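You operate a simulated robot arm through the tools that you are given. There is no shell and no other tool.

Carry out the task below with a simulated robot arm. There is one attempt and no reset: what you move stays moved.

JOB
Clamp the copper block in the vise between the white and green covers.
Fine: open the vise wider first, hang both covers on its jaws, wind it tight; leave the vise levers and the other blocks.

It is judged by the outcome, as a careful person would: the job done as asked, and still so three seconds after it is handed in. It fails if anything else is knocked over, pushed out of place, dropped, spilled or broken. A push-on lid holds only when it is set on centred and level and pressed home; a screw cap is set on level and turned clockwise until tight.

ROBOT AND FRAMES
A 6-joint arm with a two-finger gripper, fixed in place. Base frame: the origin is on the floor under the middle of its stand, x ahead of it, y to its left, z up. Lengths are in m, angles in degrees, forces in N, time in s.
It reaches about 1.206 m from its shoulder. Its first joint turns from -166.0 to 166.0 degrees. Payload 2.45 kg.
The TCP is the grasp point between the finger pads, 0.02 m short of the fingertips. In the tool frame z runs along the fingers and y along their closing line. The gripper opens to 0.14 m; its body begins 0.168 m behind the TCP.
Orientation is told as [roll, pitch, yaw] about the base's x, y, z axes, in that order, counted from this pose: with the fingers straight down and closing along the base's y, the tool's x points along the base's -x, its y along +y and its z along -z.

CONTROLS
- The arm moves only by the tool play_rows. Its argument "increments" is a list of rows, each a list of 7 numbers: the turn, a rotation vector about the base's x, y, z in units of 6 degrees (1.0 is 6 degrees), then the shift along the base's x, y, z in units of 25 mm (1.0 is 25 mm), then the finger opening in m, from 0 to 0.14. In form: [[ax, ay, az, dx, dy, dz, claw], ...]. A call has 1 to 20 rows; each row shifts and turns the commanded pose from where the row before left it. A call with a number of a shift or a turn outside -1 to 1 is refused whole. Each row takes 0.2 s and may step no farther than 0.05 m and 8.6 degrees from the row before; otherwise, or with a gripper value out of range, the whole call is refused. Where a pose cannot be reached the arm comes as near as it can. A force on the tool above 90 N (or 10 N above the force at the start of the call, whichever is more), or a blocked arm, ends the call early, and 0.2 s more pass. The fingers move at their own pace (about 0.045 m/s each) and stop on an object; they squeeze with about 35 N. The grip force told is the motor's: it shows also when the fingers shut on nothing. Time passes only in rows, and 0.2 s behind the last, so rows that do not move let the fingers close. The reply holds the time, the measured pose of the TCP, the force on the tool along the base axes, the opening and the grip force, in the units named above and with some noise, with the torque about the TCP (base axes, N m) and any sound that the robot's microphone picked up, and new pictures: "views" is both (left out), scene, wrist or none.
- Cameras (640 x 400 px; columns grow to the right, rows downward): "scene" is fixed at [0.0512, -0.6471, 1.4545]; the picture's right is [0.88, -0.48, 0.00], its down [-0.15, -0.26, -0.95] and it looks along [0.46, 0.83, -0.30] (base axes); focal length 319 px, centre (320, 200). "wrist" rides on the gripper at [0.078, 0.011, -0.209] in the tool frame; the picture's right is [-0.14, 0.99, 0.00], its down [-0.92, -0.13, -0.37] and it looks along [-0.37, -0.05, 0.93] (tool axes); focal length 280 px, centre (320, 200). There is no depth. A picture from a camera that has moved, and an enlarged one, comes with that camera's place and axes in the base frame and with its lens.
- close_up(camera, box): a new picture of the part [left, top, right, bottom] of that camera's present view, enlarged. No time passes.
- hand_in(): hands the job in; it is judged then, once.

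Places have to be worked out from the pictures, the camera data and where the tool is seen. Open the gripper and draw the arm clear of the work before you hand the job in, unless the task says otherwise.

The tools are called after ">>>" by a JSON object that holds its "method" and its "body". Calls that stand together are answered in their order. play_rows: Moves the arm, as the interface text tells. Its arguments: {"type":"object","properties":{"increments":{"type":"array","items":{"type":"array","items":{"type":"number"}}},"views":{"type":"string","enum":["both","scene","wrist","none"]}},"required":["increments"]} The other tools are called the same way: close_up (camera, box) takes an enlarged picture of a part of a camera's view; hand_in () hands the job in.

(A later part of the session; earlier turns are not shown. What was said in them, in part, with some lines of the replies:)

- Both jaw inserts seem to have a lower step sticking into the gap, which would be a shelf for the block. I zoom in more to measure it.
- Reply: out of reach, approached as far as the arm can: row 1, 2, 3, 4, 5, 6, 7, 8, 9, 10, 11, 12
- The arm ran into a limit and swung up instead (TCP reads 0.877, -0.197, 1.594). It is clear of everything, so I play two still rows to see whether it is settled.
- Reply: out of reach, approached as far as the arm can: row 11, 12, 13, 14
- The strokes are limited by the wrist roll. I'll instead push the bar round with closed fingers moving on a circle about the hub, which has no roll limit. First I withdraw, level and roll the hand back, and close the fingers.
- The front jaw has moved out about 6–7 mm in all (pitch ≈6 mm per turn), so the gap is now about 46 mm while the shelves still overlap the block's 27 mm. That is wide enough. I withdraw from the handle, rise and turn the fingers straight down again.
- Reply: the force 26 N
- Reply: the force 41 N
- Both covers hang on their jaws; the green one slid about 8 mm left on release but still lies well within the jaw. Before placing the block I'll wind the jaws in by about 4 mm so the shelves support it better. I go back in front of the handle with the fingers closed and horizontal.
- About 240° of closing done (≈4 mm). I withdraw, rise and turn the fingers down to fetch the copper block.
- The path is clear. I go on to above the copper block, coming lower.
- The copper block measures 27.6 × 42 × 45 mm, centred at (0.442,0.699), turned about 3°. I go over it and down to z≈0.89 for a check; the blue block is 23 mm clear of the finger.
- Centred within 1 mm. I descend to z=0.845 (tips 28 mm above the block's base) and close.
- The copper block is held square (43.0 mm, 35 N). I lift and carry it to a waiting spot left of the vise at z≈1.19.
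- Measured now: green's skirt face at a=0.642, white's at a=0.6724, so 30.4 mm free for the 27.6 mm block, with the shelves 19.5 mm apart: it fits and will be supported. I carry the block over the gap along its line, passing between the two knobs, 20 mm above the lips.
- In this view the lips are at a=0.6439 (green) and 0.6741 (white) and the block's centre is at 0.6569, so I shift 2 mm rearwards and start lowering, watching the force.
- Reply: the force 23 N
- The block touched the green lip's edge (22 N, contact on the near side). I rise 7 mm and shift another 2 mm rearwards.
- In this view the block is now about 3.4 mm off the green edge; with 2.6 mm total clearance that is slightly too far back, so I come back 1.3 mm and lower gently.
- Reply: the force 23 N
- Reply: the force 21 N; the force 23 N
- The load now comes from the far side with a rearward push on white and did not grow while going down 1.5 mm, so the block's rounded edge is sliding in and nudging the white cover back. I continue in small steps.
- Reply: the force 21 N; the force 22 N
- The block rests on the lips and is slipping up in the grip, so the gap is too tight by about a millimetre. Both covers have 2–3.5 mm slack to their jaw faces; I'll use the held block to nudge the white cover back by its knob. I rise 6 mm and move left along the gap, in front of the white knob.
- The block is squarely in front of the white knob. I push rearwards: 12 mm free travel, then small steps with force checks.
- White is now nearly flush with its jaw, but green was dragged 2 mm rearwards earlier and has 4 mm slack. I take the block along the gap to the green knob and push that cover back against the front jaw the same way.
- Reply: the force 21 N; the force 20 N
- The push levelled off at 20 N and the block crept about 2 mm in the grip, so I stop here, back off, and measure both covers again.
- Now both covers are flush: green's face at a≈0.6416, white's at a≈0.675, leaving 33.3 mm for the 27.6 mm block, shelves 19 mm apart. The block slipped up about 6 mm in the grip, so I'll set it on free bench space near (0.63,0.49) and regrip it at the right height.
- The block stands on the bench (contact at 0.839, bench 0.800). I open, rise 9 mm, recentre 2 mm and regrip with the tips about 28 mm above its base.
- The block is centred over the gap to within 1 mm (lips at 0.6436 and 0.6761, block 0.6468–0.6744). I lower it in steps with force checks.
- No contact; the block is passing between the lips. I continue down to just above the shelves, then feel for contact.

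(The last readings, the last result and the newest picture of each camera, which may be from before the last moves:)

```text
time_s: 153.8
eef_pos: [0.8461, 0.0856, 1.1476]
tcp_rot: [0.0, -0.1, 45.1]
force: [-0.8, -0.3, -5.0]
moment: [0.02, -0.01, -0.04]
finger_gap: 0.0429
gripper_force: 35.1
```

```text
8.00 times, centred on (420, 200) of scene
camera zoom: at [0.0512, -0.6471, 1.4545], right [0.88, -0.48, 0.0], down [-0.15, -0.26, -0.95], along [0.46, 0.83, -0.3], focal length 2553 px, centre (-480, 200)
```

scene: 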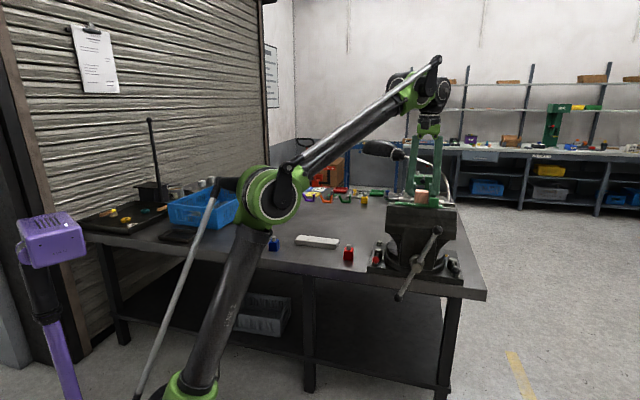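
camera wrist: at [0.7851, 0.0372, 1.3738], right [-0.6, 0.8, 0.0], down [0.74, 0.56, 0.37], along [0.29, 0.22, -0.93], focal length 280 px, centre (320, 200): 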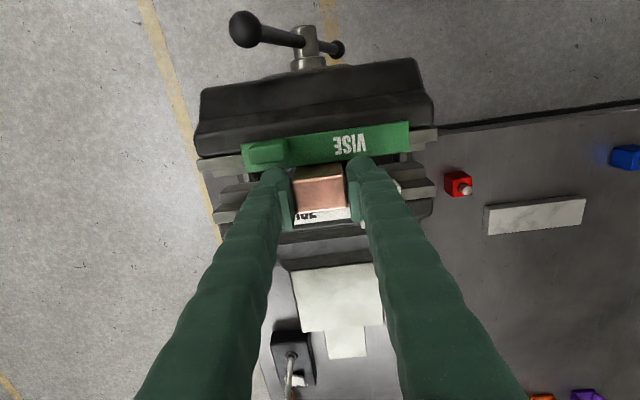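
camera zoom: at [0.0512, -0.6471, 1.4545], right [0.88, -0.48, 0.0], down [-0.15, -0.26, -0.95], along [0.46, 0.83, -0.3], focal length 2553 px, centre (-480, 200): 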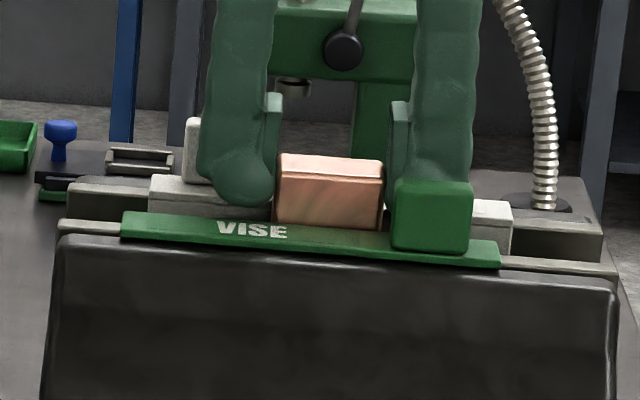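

>>> {"method": "play_rows", "body": {"increments": [[0, 0, 0, 0, 0, -0.05, 0.02], [0, 0, 0, 0, 0, 0, 0.02]], "views": "none"}}

>>> {"method": "play_rows", "body": {"increments": [[0, 0, 0, 0, 0, -0.05, 0.02], [0, 0, 0, 0, 0, 0, 0.02]], "views": "none"}}

>>> {"method": "play_rows", "body": {"increments": [[0, 0, 0, 0, 0, -0.04, 0.02], [0, 0, 0, 0, 0, 0, 0.02]], "views": "none"}}

```text
time_s: 154.4
eef_pos: [0.8448, 0.0845, 1.147]
tcp_rot: [0.0, 0.0, 45.2]
force: [-0.4, -0.1, -6.2]
moment: [-0.02, -0.01, 0.02]
finger_gap: 0.0431
gripper_force: 35.5
```

```text
time_s: 155.0
eef_pos: [0.845, 0.0852, 1.1462]
tcp_rot: [0.0, -0.1, 45.1]
force: [1.8, -0.2, 1.2]
moment: [0.1, -0.06, -0.03]
finger_gap: 0.043
gripper_force: 34.8
```

```text
time_s: 155.6
eef_pos: [0.8465, 0.087, 1.1452]
tcp_rot: [-0.1, 0.0, 45.1]
force: [8.9, 0.9, 22.6]
moment: [0.02, -0.16, -0.06]
finger_gap: 0.0431
gripper_force: 34.7
```

Contact with the shelves at the expected height (TCP 1.144). I relieve the load and open the fingers.

>>> {"method": "play_rows", "body": {"increments": [[0, 0, 0, 0, 0, 0.05, 0.02], [0, 0, 0, 0, 0, 0, 0.02]], "views": "none"}}

>>> {"method": "play_rows", "body": {"increments": [[0, 0, 0, 0, 0, 0, 0.06], [0, 0, 0, 0, 0, 0, 0.06], [0, 0, 0, 0, 0, 0, 0.06], [0, 0, 0, 0, 0, 0, 0.06]]}}

>>> {"method": "close_up", "body": {"camera": "scene", "box": [380, 175, 460, 225]}}

>>> {"method": "close_up", "body": {"camera": "wrist", "box": [240, 130, 400, 230]}}

```text
time_s: 156.2
eef_pos: [0.8473, 0.0845, 1.1455]
tcp_rot: [-0.1, 0.1, 45.1]
force: [-4.6, -2.3, -6.6]
moment: [-0.07, 0.16, -0.08]
finger_gap: 0.0431
gripper_force: 35.3
```

```text
time_s: 157.2
eef_pos: [0.847, 0.0843, 1.1461]
tcp_rot: [-0.1, 0.0, 45.1]
force: [0.2, -0.4, -0.1]
moment: [-0.01, -0.03, -0.03]
finger_gap: 0.0602
gripper_force: 0.0
camera wrist: at [0.7848, 0.0378, 1.355], right [-0.6, 0.8, 0.0], down [0.74, 0.56, 0.37], along [0.29, 0.22, -0.93], focal length 280 px, centre (320, 200)
```

scene: 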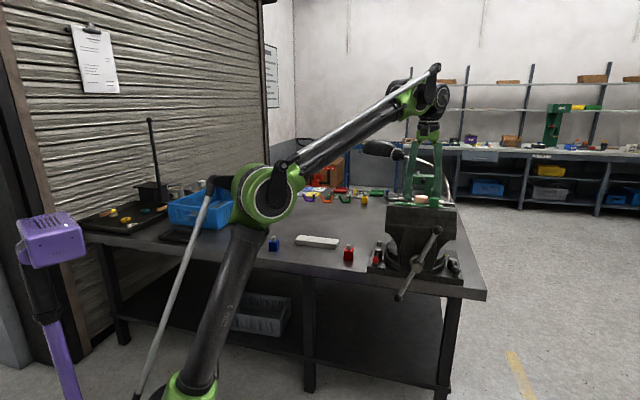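
wrist: 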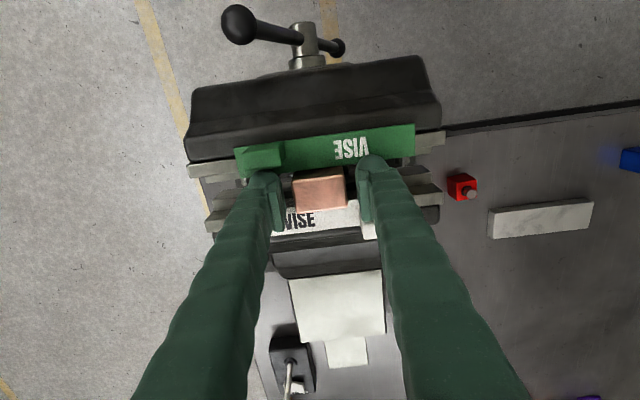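

```text
8.00 times, centred on (420, 200) of scene
camera zoom: at [0.0512, -0.6471, 1.4545], right [0.88, -0.48, 0.0], down [-0.15, -0.26, -0.95], along [0.46, 0.83, -0.3], focal length 2553 px, centre (-480, 200)
```

zoom: 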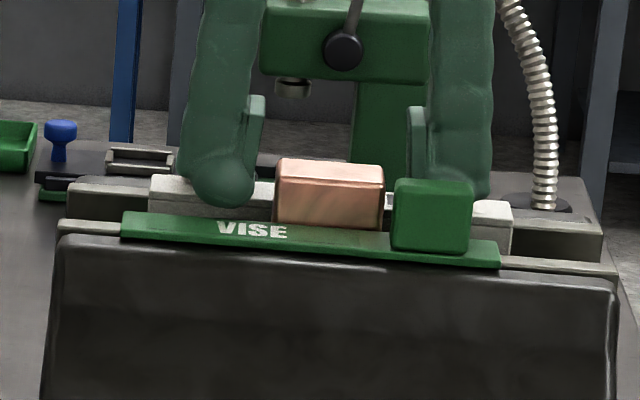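

```text
4.00 times, centred on (320, 180) of wrist
camera zoom: at [0.7848, 0.0378, 1.355], right [-0.6, 0.8, 0.0], down [0.74, 0.56, 0.37], along [0.29, 0.22, -0.93], focal length 1122 px, centre (320, 280)
```

zoom: 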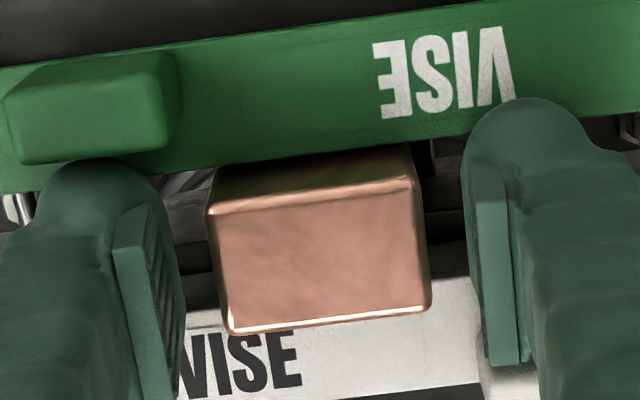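

The block rests level on the shelves between both covers. I rise clear, retreat to the front, turn the hand horizontal and close the fingers for winding the vise tight.

>>> {"method": "play_rows", "body": {"increments": [[0, 0, 0, 0, 0, 0.8, 0.06], [0, 0, 0, 0, 0, 1, 0.06], [0, 0, 0, -0.9, -0.853, 0, 0.06], [0, 0, 0, -0.9, -0.853, 0, 0.06], [0, 0, 0, -0.9, -0.853, 0, 0.06], [0, 0, 0, -0.9, -0.853, 0, 0.0], [0.884, -0.884, 0, -0.9, -0.853, 0, 0.0], [0.884, -0.884, 0, -0.9, -0.853, 0, 0.0], [0.884, -0.884, 0, -0.9, -0.853, 0, 0.0], [0.884, -0.884, 0, -0.9, -0.853, 0, 0.0], [0.884, -0.884, 0, -0.88, -0.853, 0, 0.0], [0.884, -0.884, 0, 0, 0, -0.886, 0.0], [0.884, -0.884, 0, 0, 0, -0.886, 0.0], [0.884, -0.884, 0, 0, 0, -0.886, 0.0], [0.884, -0.884, 0, 0, 0, -0.886, 0.0], [0.884, -0.884, 0, 0, 0, -0.886, 0.0], [0.884, -0.884, 0, 0, 0, -0.886, 0.0], [0.884, -0.884, 0, 0, 0, -0.886, 0.0]]}}

>>> {"method": "close_up", "body": {"camera": "scene", "box": [370, 180, 490, 310]}}

>>> {"method": "close_up", "body": {"camera": "scene", "box": [380, 175, 460, 225]}}

```text
time_s: 161.0
eef_pos: [0.6425, -0.1073, 1.0351]
tcp_rot: [-93.0, -89.9, 138.0]
force: [-0.2, 0.7, -0.2]
moment: [0.01, -0.03, -0.03]
finger_gap: 0.0
gripper_force: 29.0
camera wrist: at [0.4884, -0.2476, 0.957], right [-0.7, 0.7, 0.14], down [-0.17, -0.35, 0.92], along [0.69, 0.62, 0.37], focal length 280 px, centre (320, 200)
```

scene: 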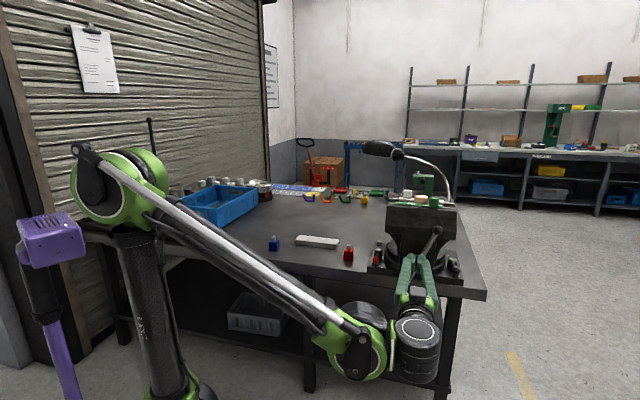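
wrist: 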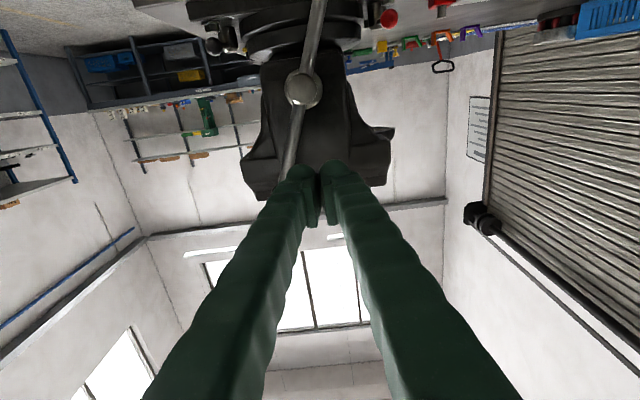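

```text
3.08 times, centred on (430, 245) of scene
camera zoom: at [0.0512, -0.6471, 1.4545], right [0.88, -0.48, 0.0], down [-0.15, -0.26, -0.95], along [0.46, 0.83, -0.3], focal length 982 px, centre (-18, 62)
```

zoom: 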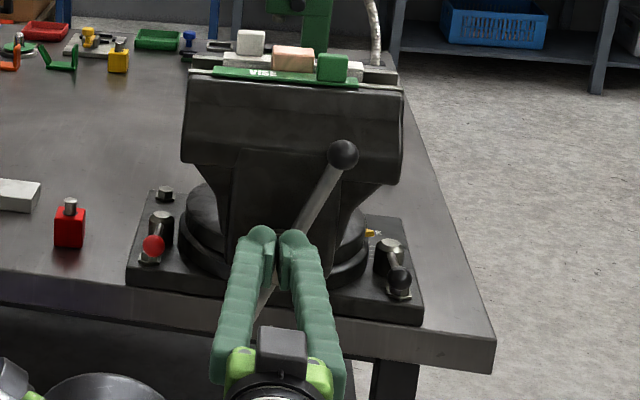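

```text
8.00 times, centred on (420, 200) of scene
camera zoom: at [0.0512, -0.6471, 1.4545], right [0.88, -0.48, 0.0], down [-0.15, -0.26, -0.95], along [0.46, 0.83, -0.3], focal length 2553 px, centre (-480, 200)
```

zoom: 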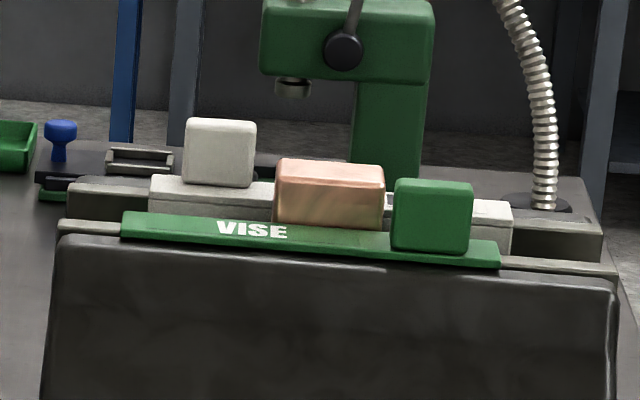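

Everything is in place; the bar's upper arm is right of the fingers at 61°. I advance past the bar's plane.

>>> {"method": "play_rows", "body": {"increments": [[0, 0, 0, 0.658, 0.658, 0, 0], [0, 0, 0, 0.658, 0.658, 0, 0], [0, 0, 0, 0.658, 0.658, 0, 0], [0, 0, 0, 0.658, 0.658, 0, 0], [0, 0, 0, 0.658, 0.658, 0, 0], [0, 0, 0, 0.658, 0.658, 0, 0], [0, 0, 0, 0.612, -0.612, -0.038, 0], [0, 0, 0, 0.585, -0.585, -0.261, 0], [0, 0, 0, 0.517, -0.517, -0.466, 0], [0, 0, 0, 0.414, -0.414, -0.639, 0], [0, 0, 0, 0.283, -0.283, -0.769, 0], [0, 0, 0, 0.133, -0.133, -0.846, 0], [0, 0, 0, -0.027, 0.027, -0.866, 0], [0, 0, 0, -0.184, 0.184, -0.827, 0]]}}

>>> {"method": "close_up", "body": {"camera": "scene", "box": [370, 180, 490, 310]}}

>>> {"method": "close_up", "body": {"camera": "scene", "box": [380, 175, 460, 225]}}

```text
time_s: 164.0
eef_pos: [0.8005, -0.0678, 0.9191]
tcp_rot: [-53.0, -90.0, 97.9]
force: [2.0, -2.5, 5.1]
moment: [0.07, 0.03, -0.06]
finger_gap: 0.0001
gripper_force: 29.3
camera wrist: at [0.6455, -0.2078, 0.8414], right [-0.7, 0.7, 0.14], down [-0.17, -0.35, 0.92], along [0.69, 0.62, 0.36], focal length 280 px, centre (320, 200)
```

scene: 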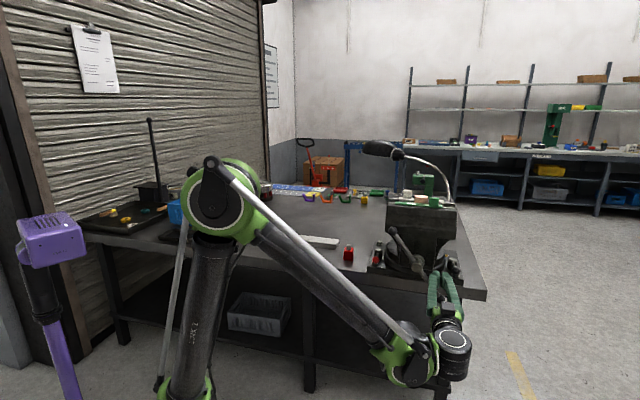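
wrist: 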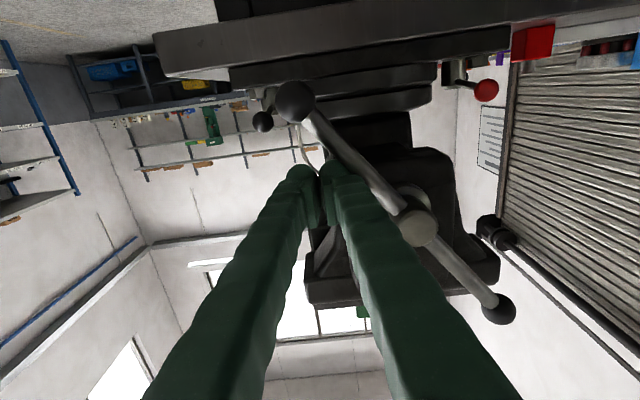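

```text
3.08 times, centred on (430, 245) of scene
camera zoom: at [0.0512, -0.6471, 1.4545], right [0.88, -0.48, 0.0], down [-0.15, -0.26, -0.95], along [0.46, 0.83, -0.3], focal length 982 px, centre (-18, 62)
```

zoom: 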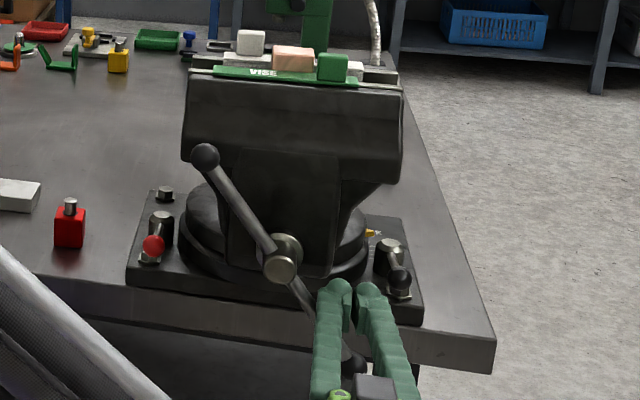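

```text
8.00 times, centred on (420, 200) of scene
camera zoom: at [0.0512, -0.6471, 1.4545], right [0.88, -0.48, 0.0], down [-0.15, -0.26, -0.95], along [0.46, 0.83, -0.3], focal length 2553 px, centre (-480, 200)
```

zoom: 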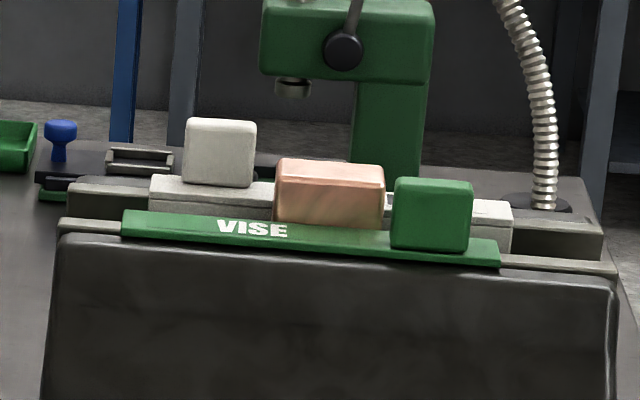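

The handle is turning and the front jaw comes in with the green cover. I continue clockwise.

>>> {"method": "play_rows", "body": {"increments": [[0, 0, 0, -0.329, 0.329, -0.731, 0], [0, 0, 0, -0.452, 0.452, -0.586, 0], [0, 0, 0, -0.544, 0.544, -0.4, 0], [0, 0, 0, -0.598, 0.598, -0.188, 0], [0, 0, 0, -0.612, 0.612, 0.038, 0], [0, 0, 0, -0.585, 0.585, 0.261, 0], [0, 0, 0, -0.517, 0.517, 0.466, 0], [0, 0, 0, -0.414, 0.414, 0.639, 0]]}}

>>> {"method": "close_up", "body": {"camera": "scene", "box": [370, 180, 490, 310]}}

>>> {"method": "close_up", "body": {"camera": "scene", "box": [380, 175, 460, 225]}}

```text
time_s: 164.6
eef_pos: [0.7927, -0.0618, 0.8993]
tcp_rot: [163.0, -89.5, -119.0]
force: [11.6, -18.2, 4.3]
moment: [-0.18, -0.11, -0.05]
finger_gap: 0.0001
gripper_force: 29.3
stopped in row 2: the force on the tool passed its limit at 116 N (the readings are from after the stop); the commanded pose is now the measured one
camera wrist: at [0.6372, -0.1992, 0.8181], right [-0.69, 0.71, 0.14], down [-0.18, -0.36, 0.92], along [0.7, 0.61, 0.37], focal length 280 px, centre (320, 200)
```

scene: 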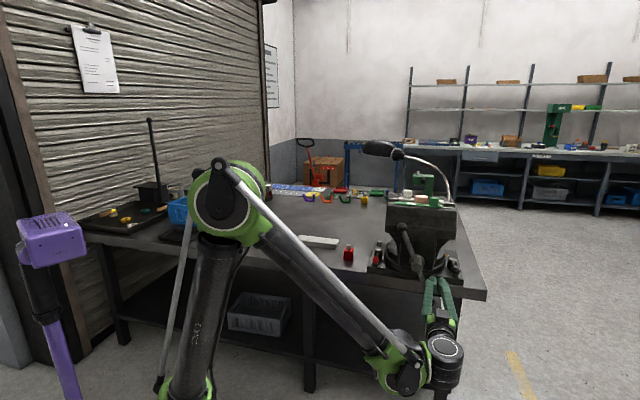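
wrist: 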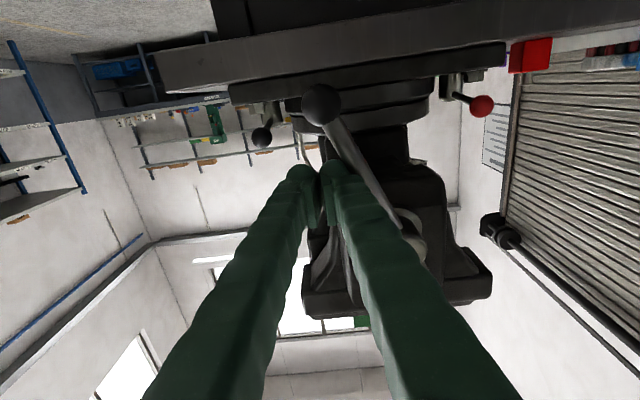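

```text
3.08 times, centred on (430, 245) of scene
camera zoom: at [0.0512, -0.6471, 1.4545], right [0.88, -0.48, 0.0], down [-0.15, -0.26, -0.95], along [0.46, 0.83, -0.3], focal length 982 px, centre (-18, 62)
```

zoom: 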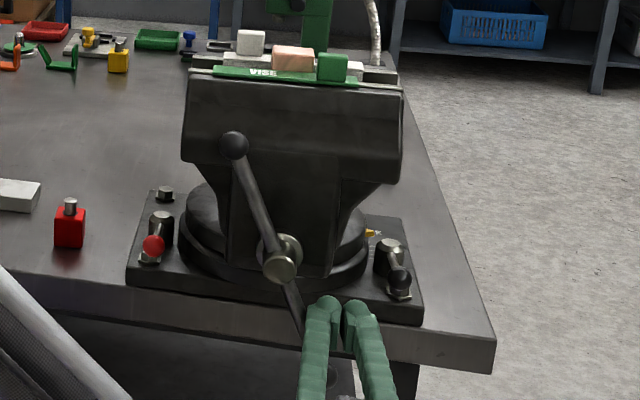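

```text
8.00 times, centred on (420, 200) of scene
camera zoom: at [0.0512, -0.6471, 1.4545], right [0.88, -0.48, 0.0], down [-0.15, -0.26, -0.95], along [0.46, 0.83, -0.3], focal length 2553 px, centre (-480, 200)
```

zoom: 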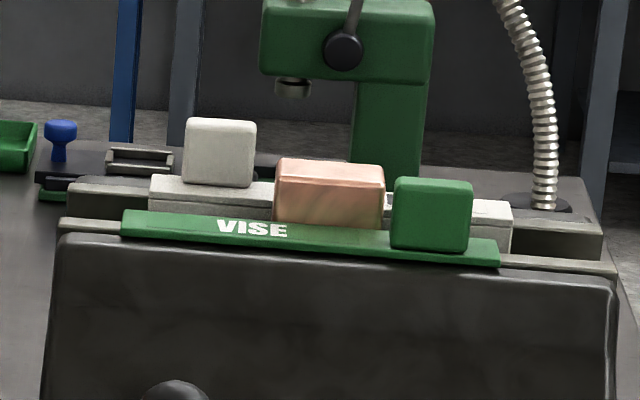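

The handle stopped against more than 90 N (over 7 N·m) after about 130°. I check whether the block is really clamped by enlarging the jaws.

>>> {"method": "close_up", "body": {"camera": "scene", "box": [440, 198, 472, 218]}}

>>> {"method": "close_up", "body": {"camera": "scene", "box": [380, 192, 412, 212]}}

>>> {"method": "close_up", "body": {"camera": "scene", "box": [408, 190, 440, 210]}}

```text
16.00 times, centred on (456, 208) of scene
camera zoom: at [0.0512, -0.6471, 1.4545], right [0.88, -0.48, 0.0], down [-0.15, -0.26, -0.95], along [0.46, 0.83, -0.3], focal length 5107 px, centre (-1856, 72)
```

zoom: 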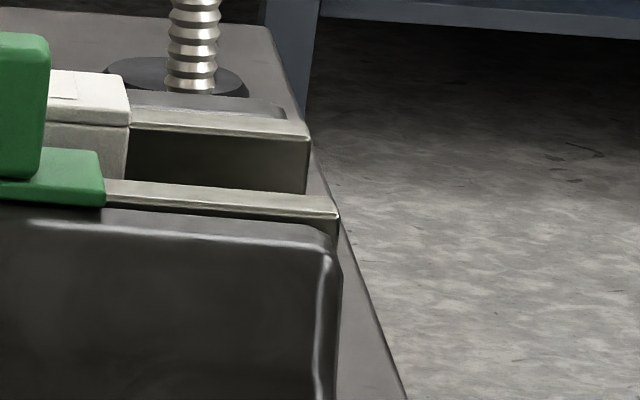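

```text
16.00 times, centred on (396, 202) of scene
camera zoom: at [0.0512, -0.6471, 1.4545], right [0.88, -0.48, 0.0], down [-0.15, -0.26, -0.95], along [0.46, 0.83, -0.3], focal length 5107 px, centre (-896, 168)
```

zoom: 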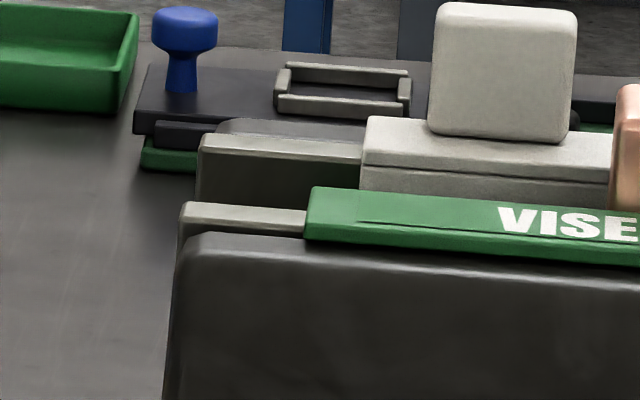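

```text
16.00 times, centred on (424, 200) of scene
camera zoom: at [0.0512, -0.6471, 1.4545], right [0.88, -0.48, 0.0], down [-0.15, -0.26, -0.95], along [0.46, 0.83, -0.3], focal length 5107 px, centre (-1344, 200)
```

zoom: 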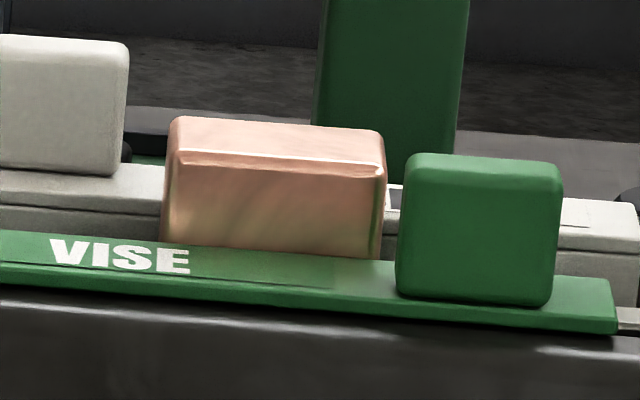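

The geometry says there may still be 2–3 mm to go, so I want to see from above. I ease off the bar, withdraw, and bring the camera over the jaws.

>>> {"method": "play_rows", "body": {"increments": [[0, 0, 0, 0.2, -0.2, 0.35, 0], [0, 0, 0, -0.75, -0.75, 0, 0], [0, 0, 0, -0.75, -0.75, 0, 0], [0, 0, 0, -0.75, -0.75, 0, 0], [0, 0, 0, -0.75, -0.75, 0, 0], [0, 0, 0, -0.75, -0.75, 0, 0], [-0.884, 0.884, 0, 0, 0, 1, 0.0], [-0.884, 0.884, 0, 0, 0, 1, 0.0], [-0.884, 0.884, 0, 0, 0, 1, 0.0], [-0.884, 0.884, 0, 0, 0, 1, 0.0], [-0.884, 0.884, 0, 0, 0, 1, 0.0], [-0.884, 0.884, 0, 0, 0, 1, 0.0], [-0.884, 0.884, 0, 0, 0, 1, 0.0], [-0.884, 0.884, 0, 0, 0, 1, 0.0], [-0.884, 0.884, 0, 0, 0, 1, 0.0], [-0.884, 0.884, 0, 0, 0, 1, 0.0], [-0.884, 0.884, 0, 0, 0, 1, 0.0], [-0.884, 0.884, 0, 0, 0, 1, 0.0]]}}

```text
time_s: 168.3
eef_pos: [0.7036, -0.1583, 1.2066]
tcp_rot: [-0.7, -0.4, 44.9]
force: [-0.9, -0.4, -0.3]
moment: [0.04, -0.04, 0.04]
finger_gap: 0.0
gripper_force: 29.9
camera wrist: at [0.6376, -0.2056, 1.4154], right [-0.6, 0.8, -0.01], down [0.74, 0.56, 0.38], along [0.31, 0.22, -0.93], focal length 280 px, centre (320, 200)
```

scene: 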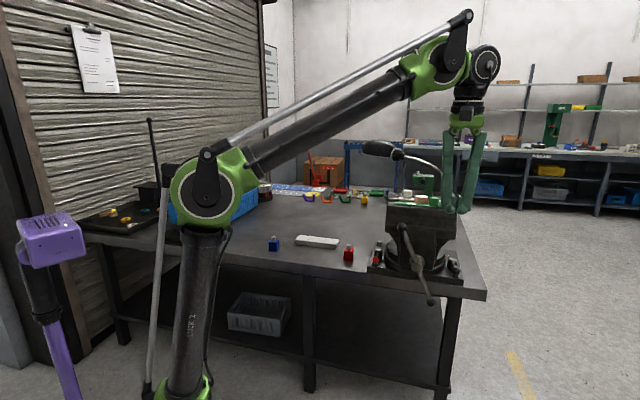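
wrist: 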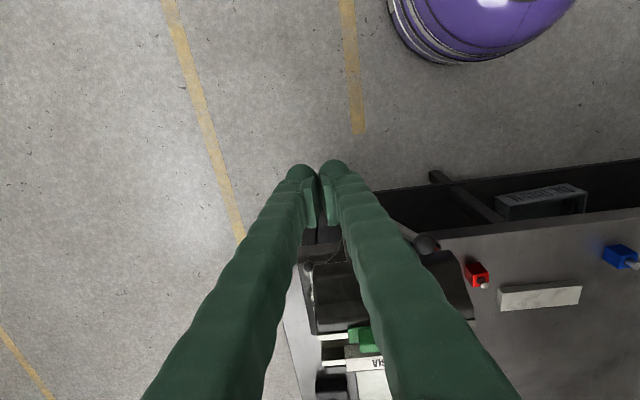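

>>> {"method": "play_rows", "body": {"increments": [[0.035, 0.13, 0, 0.234, 0.99, 0, 0], [0, 0, 0, 0.234, 0.99, 0, 0], [0, 0, 0, 0.234, 0.99, 0, 0], [0, 0, 0, 0.234, 0.99, 0, 0], [0, 0, 0, 0.234, 0.99, 0, 0], [0, 0, 0, 0.234, 0.99, 0, 0], [0, 0, 0, 0.234, 0.99, 0, 0], [0, 0, 0, 0.234, 0.99, 0, 0], [0, 0, 0, 0.234, 0.99, 0, 0], [0, 0, 0, 0.234, 0.99, 0, 0], [0, 0, 0, 0.234, 0.99, 0, 0], [0, 0, 0, 0.234, 0.99, 0, 0], [0, 0, 0, 0.234, 0.99, 0, 0], [0, 0, 0, 0.234, 0.99, 0, 0], [0, 0, 0, 0.234, 0.99, 0, 0], [0, 0, 0, 0.234, 0.99, 0, 0], [0, 0, 0, 0, 0, 0, 0]]}}

>>> {"method": "close_up", "body": {"camera": "wrist", "box": [40, 60, 280, 210]}}

>>> {"method": "close_up", "body": {"camera": "wrist", "box": [100, 90, 196, 150]}}

```text
time_s: 171.9
eef_pos: [0.7963, 0.2394, 1.2075]
tcp_rot: [0.0, -0.2, 44.9]
force: [0.2, -0.1, 0.4]
moment: [0.02, -0.03, -0.01]
finger_gap: 0.0001
gripper_force: 29.8
camera wrist: at [0.7345, 0.1912, 1.416], right [-0.6, 0.8, 0.0], down [0.74, 0.56, 0.37], along [0.3, 0.22, -0.93], focal length 280 px, centre (320, 200)
```

scene: 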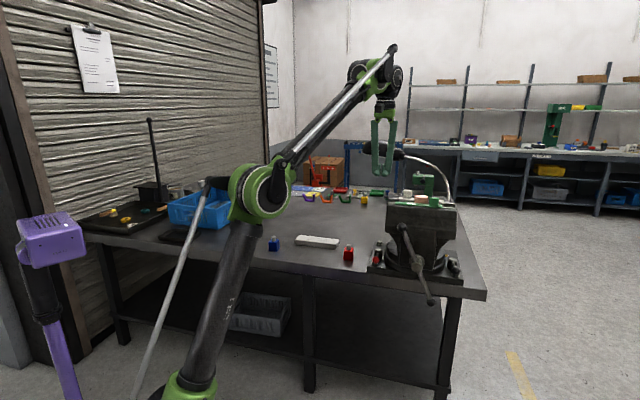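
wrist: 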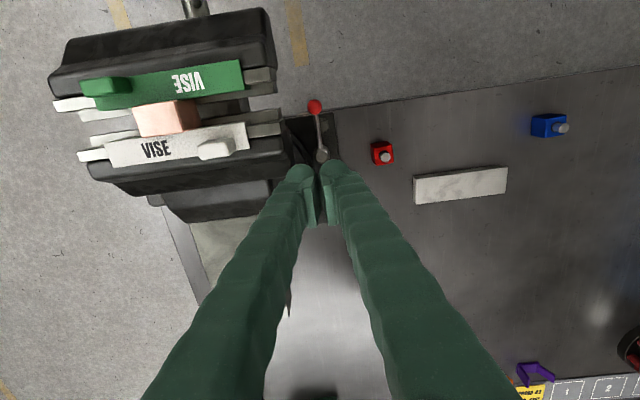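

```text
2.67 times, centred on (160, 135) of wrist
camera zoom: at [0.7345, 0.1912, 1.416], right [-0.6, 0.8, 0.0], down [0.74, 0.56, 0.37], along [0.3, 0.22, -0.93], focal length 748 px, centre (747, 373)
```

zoom: 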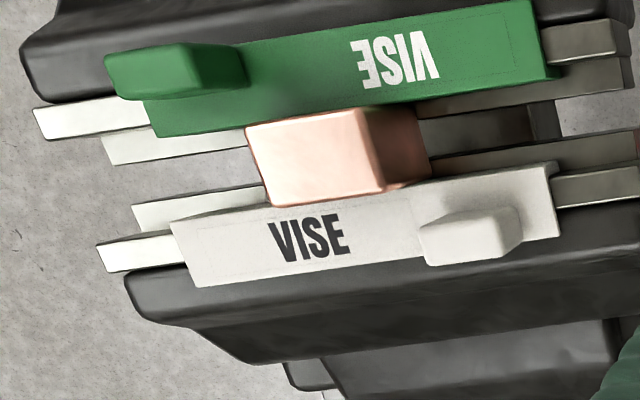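

```text
6.67 times, centred on (148, 120) of wrist
camera zoom: at [0.7345, 0.1912, 1.416], right [-0.6, 0.8, 0.0], down [0.74, 0.56, 0.37], along [0.3, 0.22, -0.93], focal length 1869 px, centre (1467, 733)
```

zoom: 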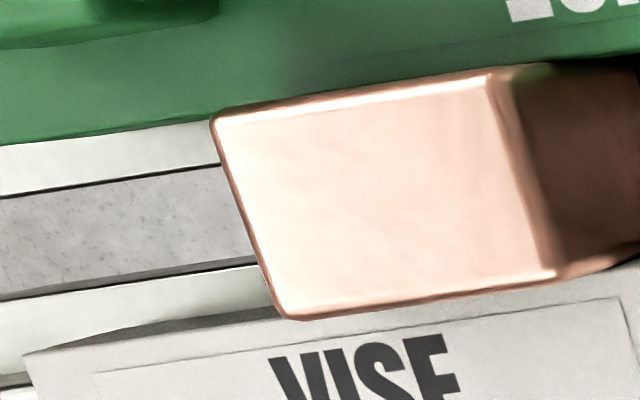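

The block now looks snug between both covers. I zoom in on the contact edges and the jaw ends to be sure.

>>> {"method": "close_up", "body": {"camera": "wrist", "box": [225, 60, 289, 100]}}

>>> {"method": "close_up", "body": {"camera": "wrist", "box": [225, 105, 289, 145]}}

>>> {"method": "close_up", "body": {"camera": "wrist", "box": [120, 95, 152, 115]}}

>>> {"method": "close_up", "body": {"camera": "wrist", "box": [120, 120, 216, 145]}}

```text
10.00 times, centred on (257, 80) of wrist
camera zoom: at [0.7345, 0.1912, 1.416], right [-0.6, 0.8, 0.0], down [0.74, 0.56, 0.37], along [0.3, 0.22, -0.93], focal length 2804 px, centre (950, 1400)
```

zoom: 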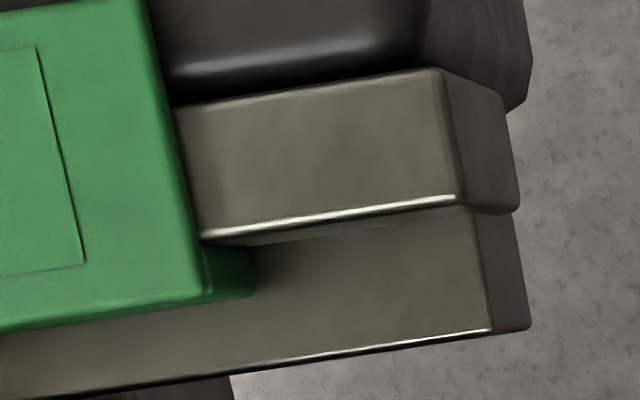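

```text
10.00 times, centred on (257, 125) of wrist
camera zoom: at [0.7345, 0.1912, 1.416], right [-0.6, 0.8, 0.0], down [0.74, 0.56, 0.37], along [0.3, 0.22, -0.93], focal length 2804 px, centre (950, 950)
```

zoom: 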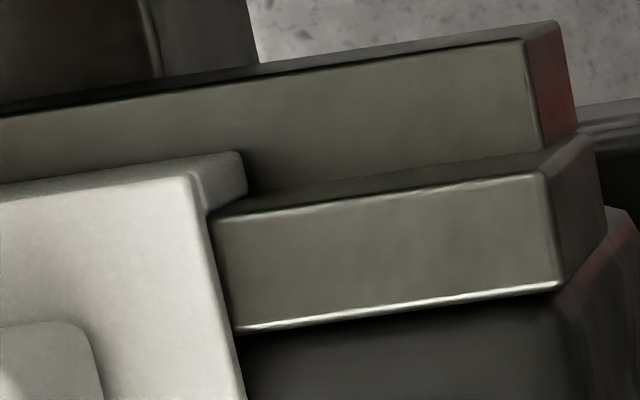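

```text
16.00 times, centred on (136, 105) of wrist
camera zoom: at [0.7345, 0.1912, 1.416], right [-0.6, 0.8, 0.0], down [0.74, 0.56, 0.37], along [0.3, 0.22, -0.93], focal length 4486 px, centre (3264, 1720)
```

zoom: 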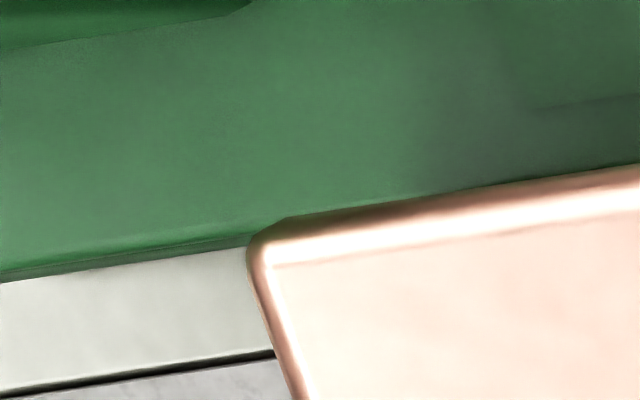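

```text
6.67 times, centred on (168, 132) of wrist
camera zoom: at [0.7345, 0.1912, 1.416], right [-0.6, 0.8, 0.0], down [0.74, 0.56, 0.37], along [0.3, 0.22, -0.93], focal length 1869 px, centre (1333, 650)
```

zoom: 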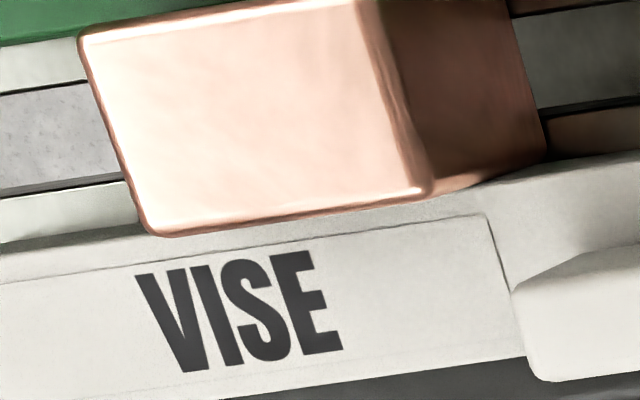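

By these views the block's faces (a=0.6457 and 0.6752) coincide with the two skirts (0.6459 and 0.6747), so it is clamped. I go back to the handle for one slow, firm final pull to be sure it is tight.

>>> {"method": "play_rows", "body": {"increments": [[0, 0, 0, -0.608, -0.925, 0, 0], [0, 0, 0, -0.608, -0.925, 0, 0], [0, 0, 0, -0.608, -0.925, 0, 0], [0, 0, 0, -0.608, -0.925, 0, 0], [0, 0, 0, -0.608, -0.925, 0, 0], [0.884, -0.884, 0, -0.608, -0.925, 0, 0], [0.884, -0.884, 0, -0.608, -0.925, 0, 0], [0.884, -0.884, 0, -0.608, -0.925, 0, 0], [0.884, -0.884, 0, -0.608, -0.925, 0, 0], [0.884, -0.884, 0, -0.608, -0.925, 0, 0], [0.884, -0.884, 0, -0.608, -0.925, 0, 0], [0.884, -0.884, 0, -0.608, -0.925, 0, 0], [0.884, -0.884, 0, -0.608, -0.925, 0, 0], [0.884, -0.884, 0, 0, 0, -1, 0], [0.884, -0.884, 0, 0, 0, -1, 0], [0.884, -0.884, 0, 0, 0, -1, 0], [0.884, -0.884, 0, 0, 0, -1, 0], [0, 0, 0, 0, 0, -1, 0], [0, 0, 0, 0, 0, -1, 0], [0, 0, 0, 0, 0, -1, 0]], "views": "none"}}

>>> {"method": "play_rows", "body": {"increments": [[0, 0, 0, 0, 0, -1, 0], [0, 0, 0, 0, 0, -0.1, 0], [0, 0, 0, 0, 0, 0, 0]]}}

>>> {"method": "close_up", "body": {"camera": "scene", "box": [370, 180, 490, 310]}}

```text
time_s: 176.2
eef_pos: [0.6, -0.062, 1.0315]
tcp_rot: [136.8, -89.7, -91.8]
force: [-0.6, 0.1, -0.5]
moment: [0.02, -0.03, -0.03]
finger_gap: 0.0
gripper_force: 29.4
```

```text
time_s: 176.9
eef_pos: [0.6004, -0.0632, 1.004]
tcp_rot: [132.3, -89.7, -87.2]
force: [-0.2, 0.1, 0.2]
moment: [0.01, 0.0, 0.01]
finger_gap: 0.0
gripper_force: 29.9
camera wrist: at [0.4458, -0.2022, 0.9259], right [-0.7, 0.7, 0.14], down [-0.17, -0.35, 0.92], along [0.69, 0.62, 0.37], focal length 280 px, centre (320, 200)
```

scene: 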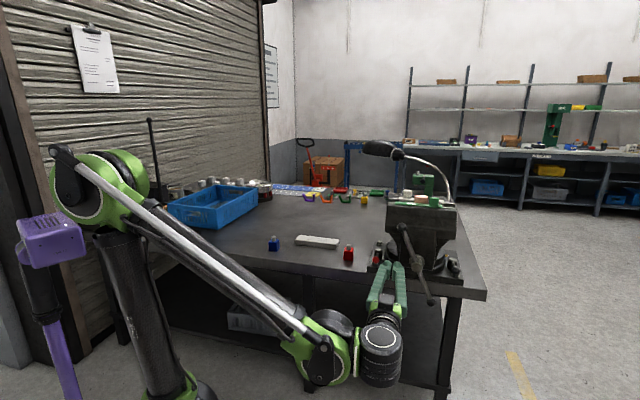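
wrist: 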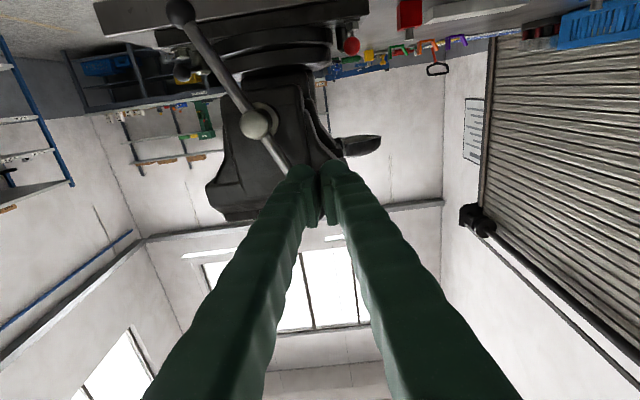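

```text
3.08 times, centred on (430, 245) of scene
camera zoom: at [0.0512, -0.6471, 1.4545], right [0.88, -0.48, 0.0], down [-0.15, -0.26, -0.95], along [0.46, 0.83, -0.3], focal length 982 px, centre (-18, 62)
```

zoom: 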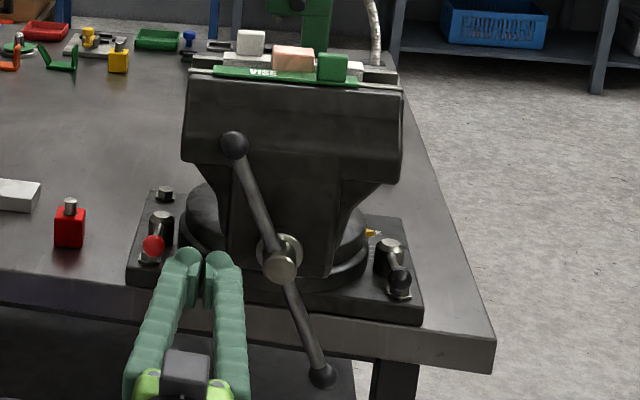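

I advance past the bar again, left of its upper arm, and ease up to it.

>>> {"method": "play_rows", "body": {"increments": [[0, 0, 0, 0.66, 0.66, 0, 0], [0, 0, 0, 0.66, 0.66, 0, 0], [0, 0, 0, 0.66, 0.66, 0, 0], [0, 0, 0, 0.66, 0.66, 0, 0], [0, 0, 0, 0.66, 0.66, 0, 0], [0, 0, 0, 0.66, 0.66, 0, 0], [0, 0, 0, 0.187, -0.187, 0.32, 0], [0, 0, 0, 0, 0, 0, 0]], "views": "none"}}

>>> {"method": "play_rows", "body": {"increments": [[0, 0, 0, 0.06, -0.06, 0.1, 0], [0, 0, 0, 0.06, -0.06, 0.1, 0], [0, 0, 0, 0, 0, 0, 0]], "views": "none"}}

>>> {"method": "play_rows", "body": {"increments": [[0, 0, 0, 0.06, -0.06, 0.09, 0], [0, 0, 0, 0.06, -0.06, 0.09, 0], [0, 0, 0, 0, 0, 0, 0]]}}

```text
time_s: 178.8
eef_pos: [0.7039, 0.0327, 1.0112]
tcp_rot: [121.8, -89.9, -76.9]
force: [-5.1, 5.0, -9.0]
moment: [0.08, 0.12, 0.01]
finger_gap: 0.0002
gripper_force: 29.5
```

```text
time_s: 179.5
eef_pos: [0.7029, 0.0326, 1.0129]
tcp_rot: [-0.5, -89.8, 45.9]
force: [-14.2, 17.2, -5.7]
moment: [-0.14, -0.07, 0.12]
finger_gap: 0.0
gripper_force: 29.4
stopped in row 3: the force on the tool passed its limit at 94 N (the readings are from after the stop); the commanded pose is now the measured one
```

```text
time_s: 180.1
eef_pos: [0.7024, 0.0327, 1.0143]
tcp_rot: [-8.2, -89.5, 54.0]
force: [-13.8, 15.8, -6.9]
moment: [-0.14, -0.07, 0.12]
finger_gap: 0.0
gripper_force: 29.4
stopped in row 3: the force on the tool passed its limit at 96 N (the readings are from after the stop); the commanded pose is now the measured one
camera wrist: at [0.5496, -0.1109, 0.9374], right [-0.71, 0.69, 0.14], down [-0.16, -0.35, 0.92], along [0.69, 0.63, 0.36], focal length 280 px, centre (320, 200)
```

scene: 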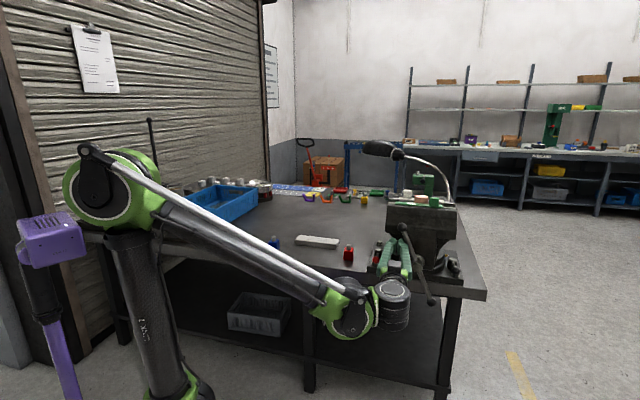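
wrist: 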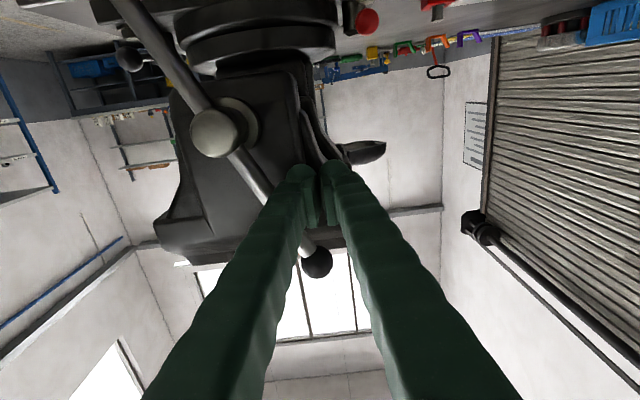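

Two slow pulls reached 94–96 N (over 8 N·m) with the handle not moving, so the vise is tight. I ease off, withdraw straight back and park the hand clear, fingers open.

>>> {"method": "play_rows", "body": {"increments": [[0, 0, 0, -0.25, 0.25, -0.3, 0], [0, 0, 0, -0.75, -0.75, 0, 0], [0, 0, 0, -0.75, -0.75, 0, 0], [0, 0, 0, -0.75, -0.75, 0, 0], [0, 0, 0, -0.75, -0.75, 0, 0], [0, 0, 0, -0.75, -0.75, 0, 0], [-0.884, 0.884, 0, 0, 0, 1, 0.06], [-0.884, 0.884, 0, 0, 0, 1, 0.06], [-0.884, 0.884, 0, 0, 0, 1, 0.06], [-0.884, 0.884, 0, 0, 0, 1, 0.06], [-0.884, 0.884, 0, 0, 0, 1, 0.06], [-0.884, 0.884, 0, 0, 0, 1, 0.06], [-0.884, 0.884, 0, 0, 0, 1, 0.06], [-0.884, 0.884, 0, 0, 0, 1, 0.06], [-0.884, 0.884, 0, 0, 0, 0, 0.06], [-0.884, 0.884, 0, 0, 0, 0, 0.06], [-0.884, 0.884, 0, 0, 0, 0, 0.06], [-0.884, 0.884, 0, 0, 0, 0, 0.06]]}}

>>> {"method": "close_up", "body": {"camera": "scene", "box": [370, 180, 490, 310]}}

>>> {"method": "close_up", "body": {"camera": "scene", "box": [380, 175, 460, 225]}}

```text
time_s: 183.9
eef_pos: [0.6038, -0.0577, 1.2073]
tcp_rot: [0.5, 0.5, 45.0]
force: [0.0, -1.0, 0.6]
moment: [0.01, -0.04, -0.02]
finger_gap: 0.0602
gripper_force: 0.1
camera wrist: at [0.5445, -0.1058, 1.4167], right [-0.6, 0.8, 0.01], down [0.75, 0.56, 0.36], along [0.28, 0.22, -0.93], focal length 280 px, centre (320, 200)
```

scene: 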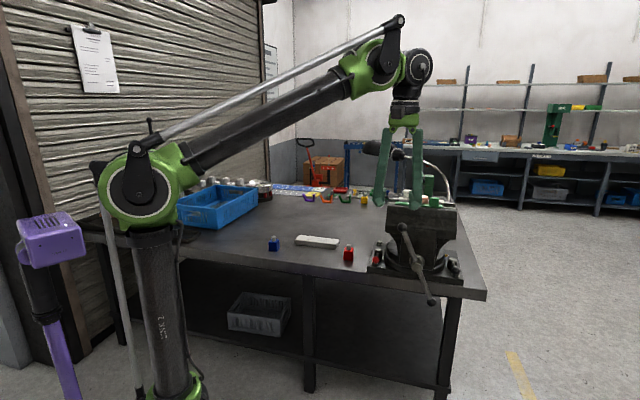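
wrist: 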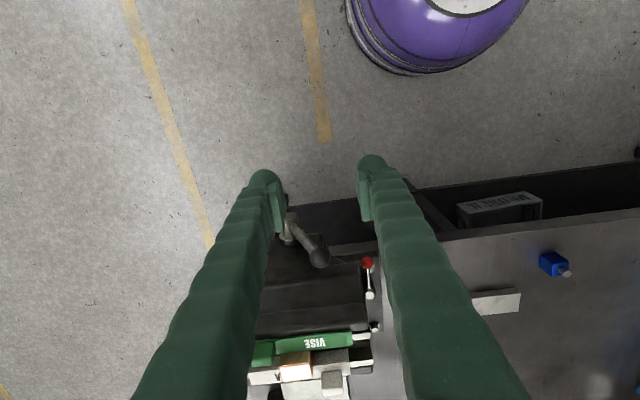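

```text
3.08 times, centred on (430, 245) of scene
camera zoom: at [0.0512, -0.6471, 1.4545], right [0.88, -0.48, 0.0], down [-0.15, -0.26, -0.95], along [0.46, 0.83, -0.3], focal length 982 px, centre (-18, 62)
```

zoom: 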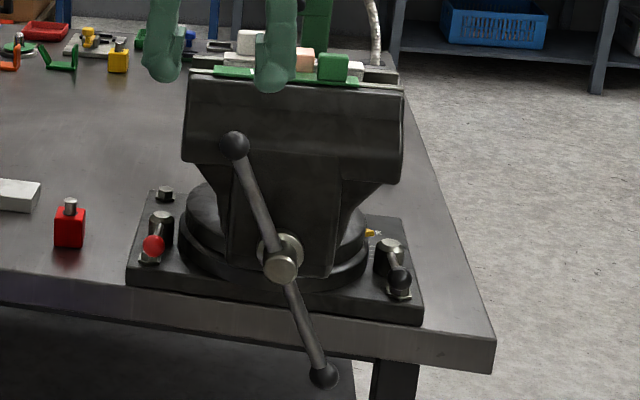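

```text
8.00 times, centred on (420, 200) of scene
camera zoom: at [0.0512, -0.6471, 1.4545], right [0.88, -0.48, 0.0], down [-0.15, -0.26, -0.95], along [0.46, 0.83, -0.3], focal length 2553 px, centre (-480, 200)
```

zoom: 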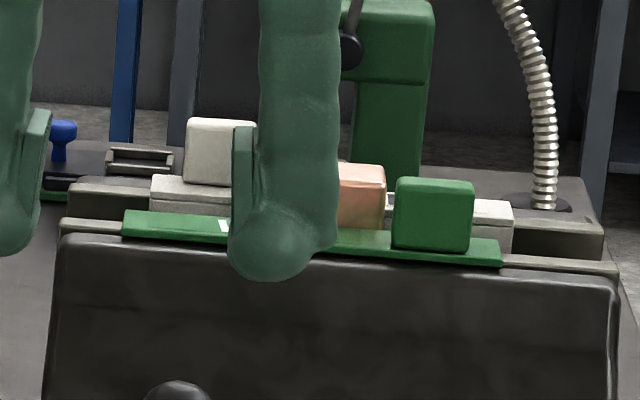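

Bar and levers are unchanged. I move the hand away to the left and up for a last unobstructed look.

>>> {"method": "play_rows", "body": {"increments": [[0, 0, 0, -0.3, 1, 0.3, 0.1], [0, 0, 0, -0.3, 1, 0.3, 0.1], [0, 0, 0, -0.3, 1, 0.3, 0.1], [0, 0, 0, -0.3, 1, 0.3, 0.1], [0, 0, 0, -0.3, 1, 0.3, 0.1], [0, 0, 0, -0.3, 1, 0.3, 0.1], [0, 0, 0, 0, 1, 0, 0.1], [0, 0, 0, 0, 1, 0, 0.1], [0, 0, 0, 0, 1, 0, 0.1], [0, 0, 0, 0, 1, 0, 0.1], [0, 0, 0, 0, 0, 0, 0.1]]}}

>>> {"method": "close_up", "body": {"camera": "scene", "box": [380, 175, 460, 225]}}

>>> {"method": "close_up", "body": {"camera": "scene", "box": [230, 200, 390, 300]}}

>>> {"method": "close_up", "body": {"camera": "wrist", "box": [0, 120, 240, 320]}}

```text
time_s: 186.3
eef_pos: [0.5592, 0.1917, 1.2486]
tcp_rot: [0.6, 0.4, 45.1]
force: [0.0, 0.1, 0.7]
moment: [-0.01, 0.0, -0.02]
finger_gap: 0.1001
gripper_force: 0.0
camera wrist: at [0.4989, 0.1441, 1.4582], right [-0.6, 0.8, 0.01], down [0.75, 0.56, 0.36], along [0.28, 0.22, -0.93], focal length 280 px, centre (320, 200)
```

scene: 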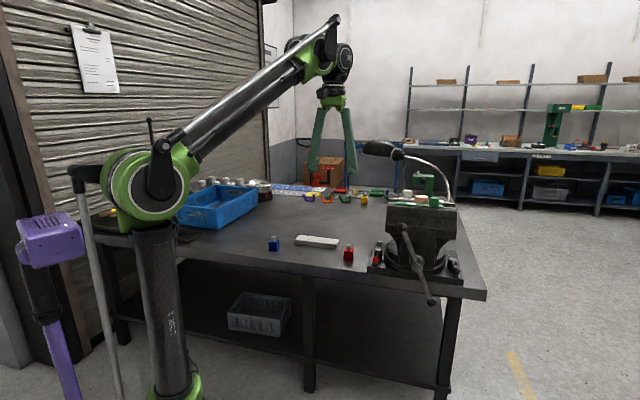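
wrist: 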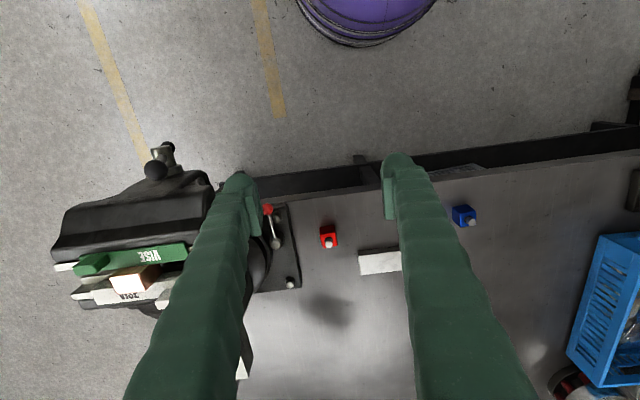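

```text
8.00 times, centred on (420, 200) of scene
camera zoom: at [0.0512, -0.6471, 1.4545], right [0.88, -0.48, 0.0], down [-0.15, -0.26, -0.95], along [0.46, 0.83, -0.3], focal length 2553 px, centre (-480, 200)
```

zoom: 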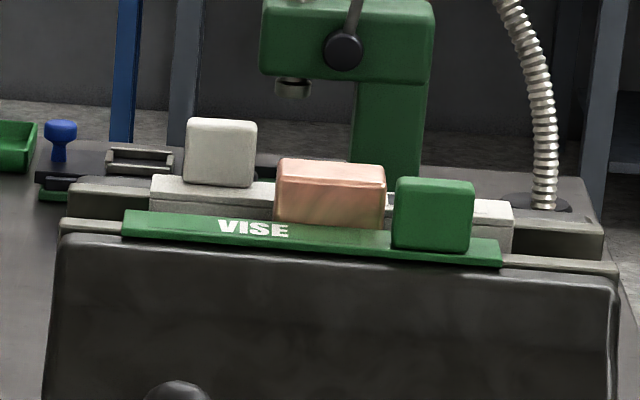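

```text
4.00 times, centred on (310, 250) of scene
camera zoom: at [0.0512, -0.6471, 1.4545], right [0.88, -0.48, 0.0], down [-0.15, -0.26, -0.95], along [0.46, 0.83, -0.3], focal length 1277 px, centre (360, 0)
```

zoom: 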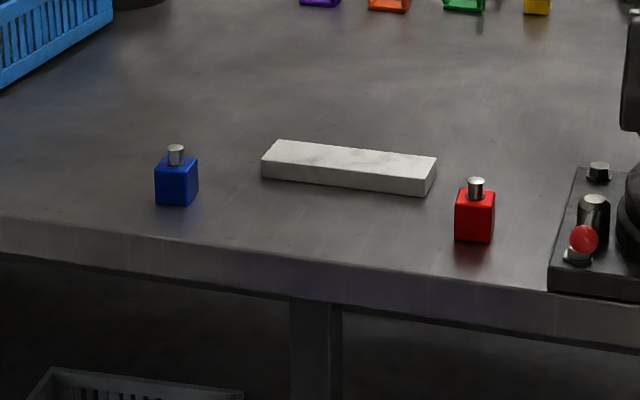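

```text
2.00 times, centred on (120, 220) of wrist
camera zoom: at [0.4989, 0.1441, 1.4582], right [-0.6, 0.8, 0.01], down [0.75, 0.56, 0.36], along [0.28, 0.22, -0.93], focal length 561 px, centre (720, 160)
```

zoom: 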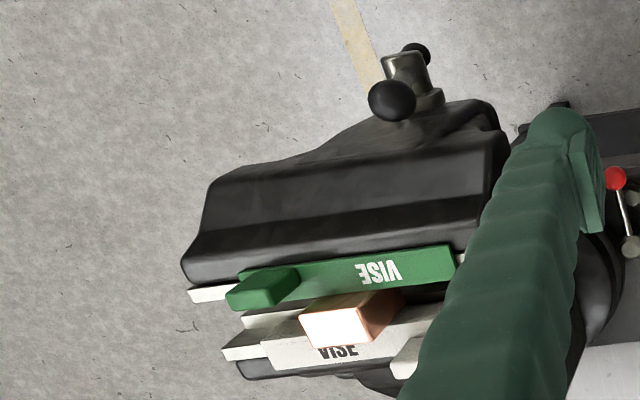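

The block sits clamped between the white and green covers on the jaws. The handle resists over 90 N, and the jaw gap of about 41 mm is wider than where it started. The other blocks and levers are where they were, and the hand is open and clear, so I hand in.

>>> {"method": "hand_in", "body": {}}

```text
The job is handed in.
```

I clamped the copper block in the vise between the white and green covers, wound it tight, and handed the job in.

- **Vise:** I opened it first, from about 40 mm to 47 mm between the jaws. It is now tight at about 41 mm. Two slow pulls on the handle passed 90 N without it moving.
- **Covers:** The white cover hangs on the rear jaw and the green one on the front jaw. The green cover slid about 8 mm to the left when I released it, so it sits slightly off centre but well within the jaw.
- **Block:** My first try at lowering the block caught on the green cover's edge. I nudged both covers back against their jaws, set the block down on the bench to regrip it, and then lowered it onto the shelves between the jaws.
- **Everything else:** The red and blue blocks look unmoved in the last pictures. I didn't touch the small locking levers. The empty cover stand is still on the bench, and the gripper is open and clear of the vise.

I did not tug on the block to test the clamp. The handle's resistance and the overhead views are my evidence that it is held.
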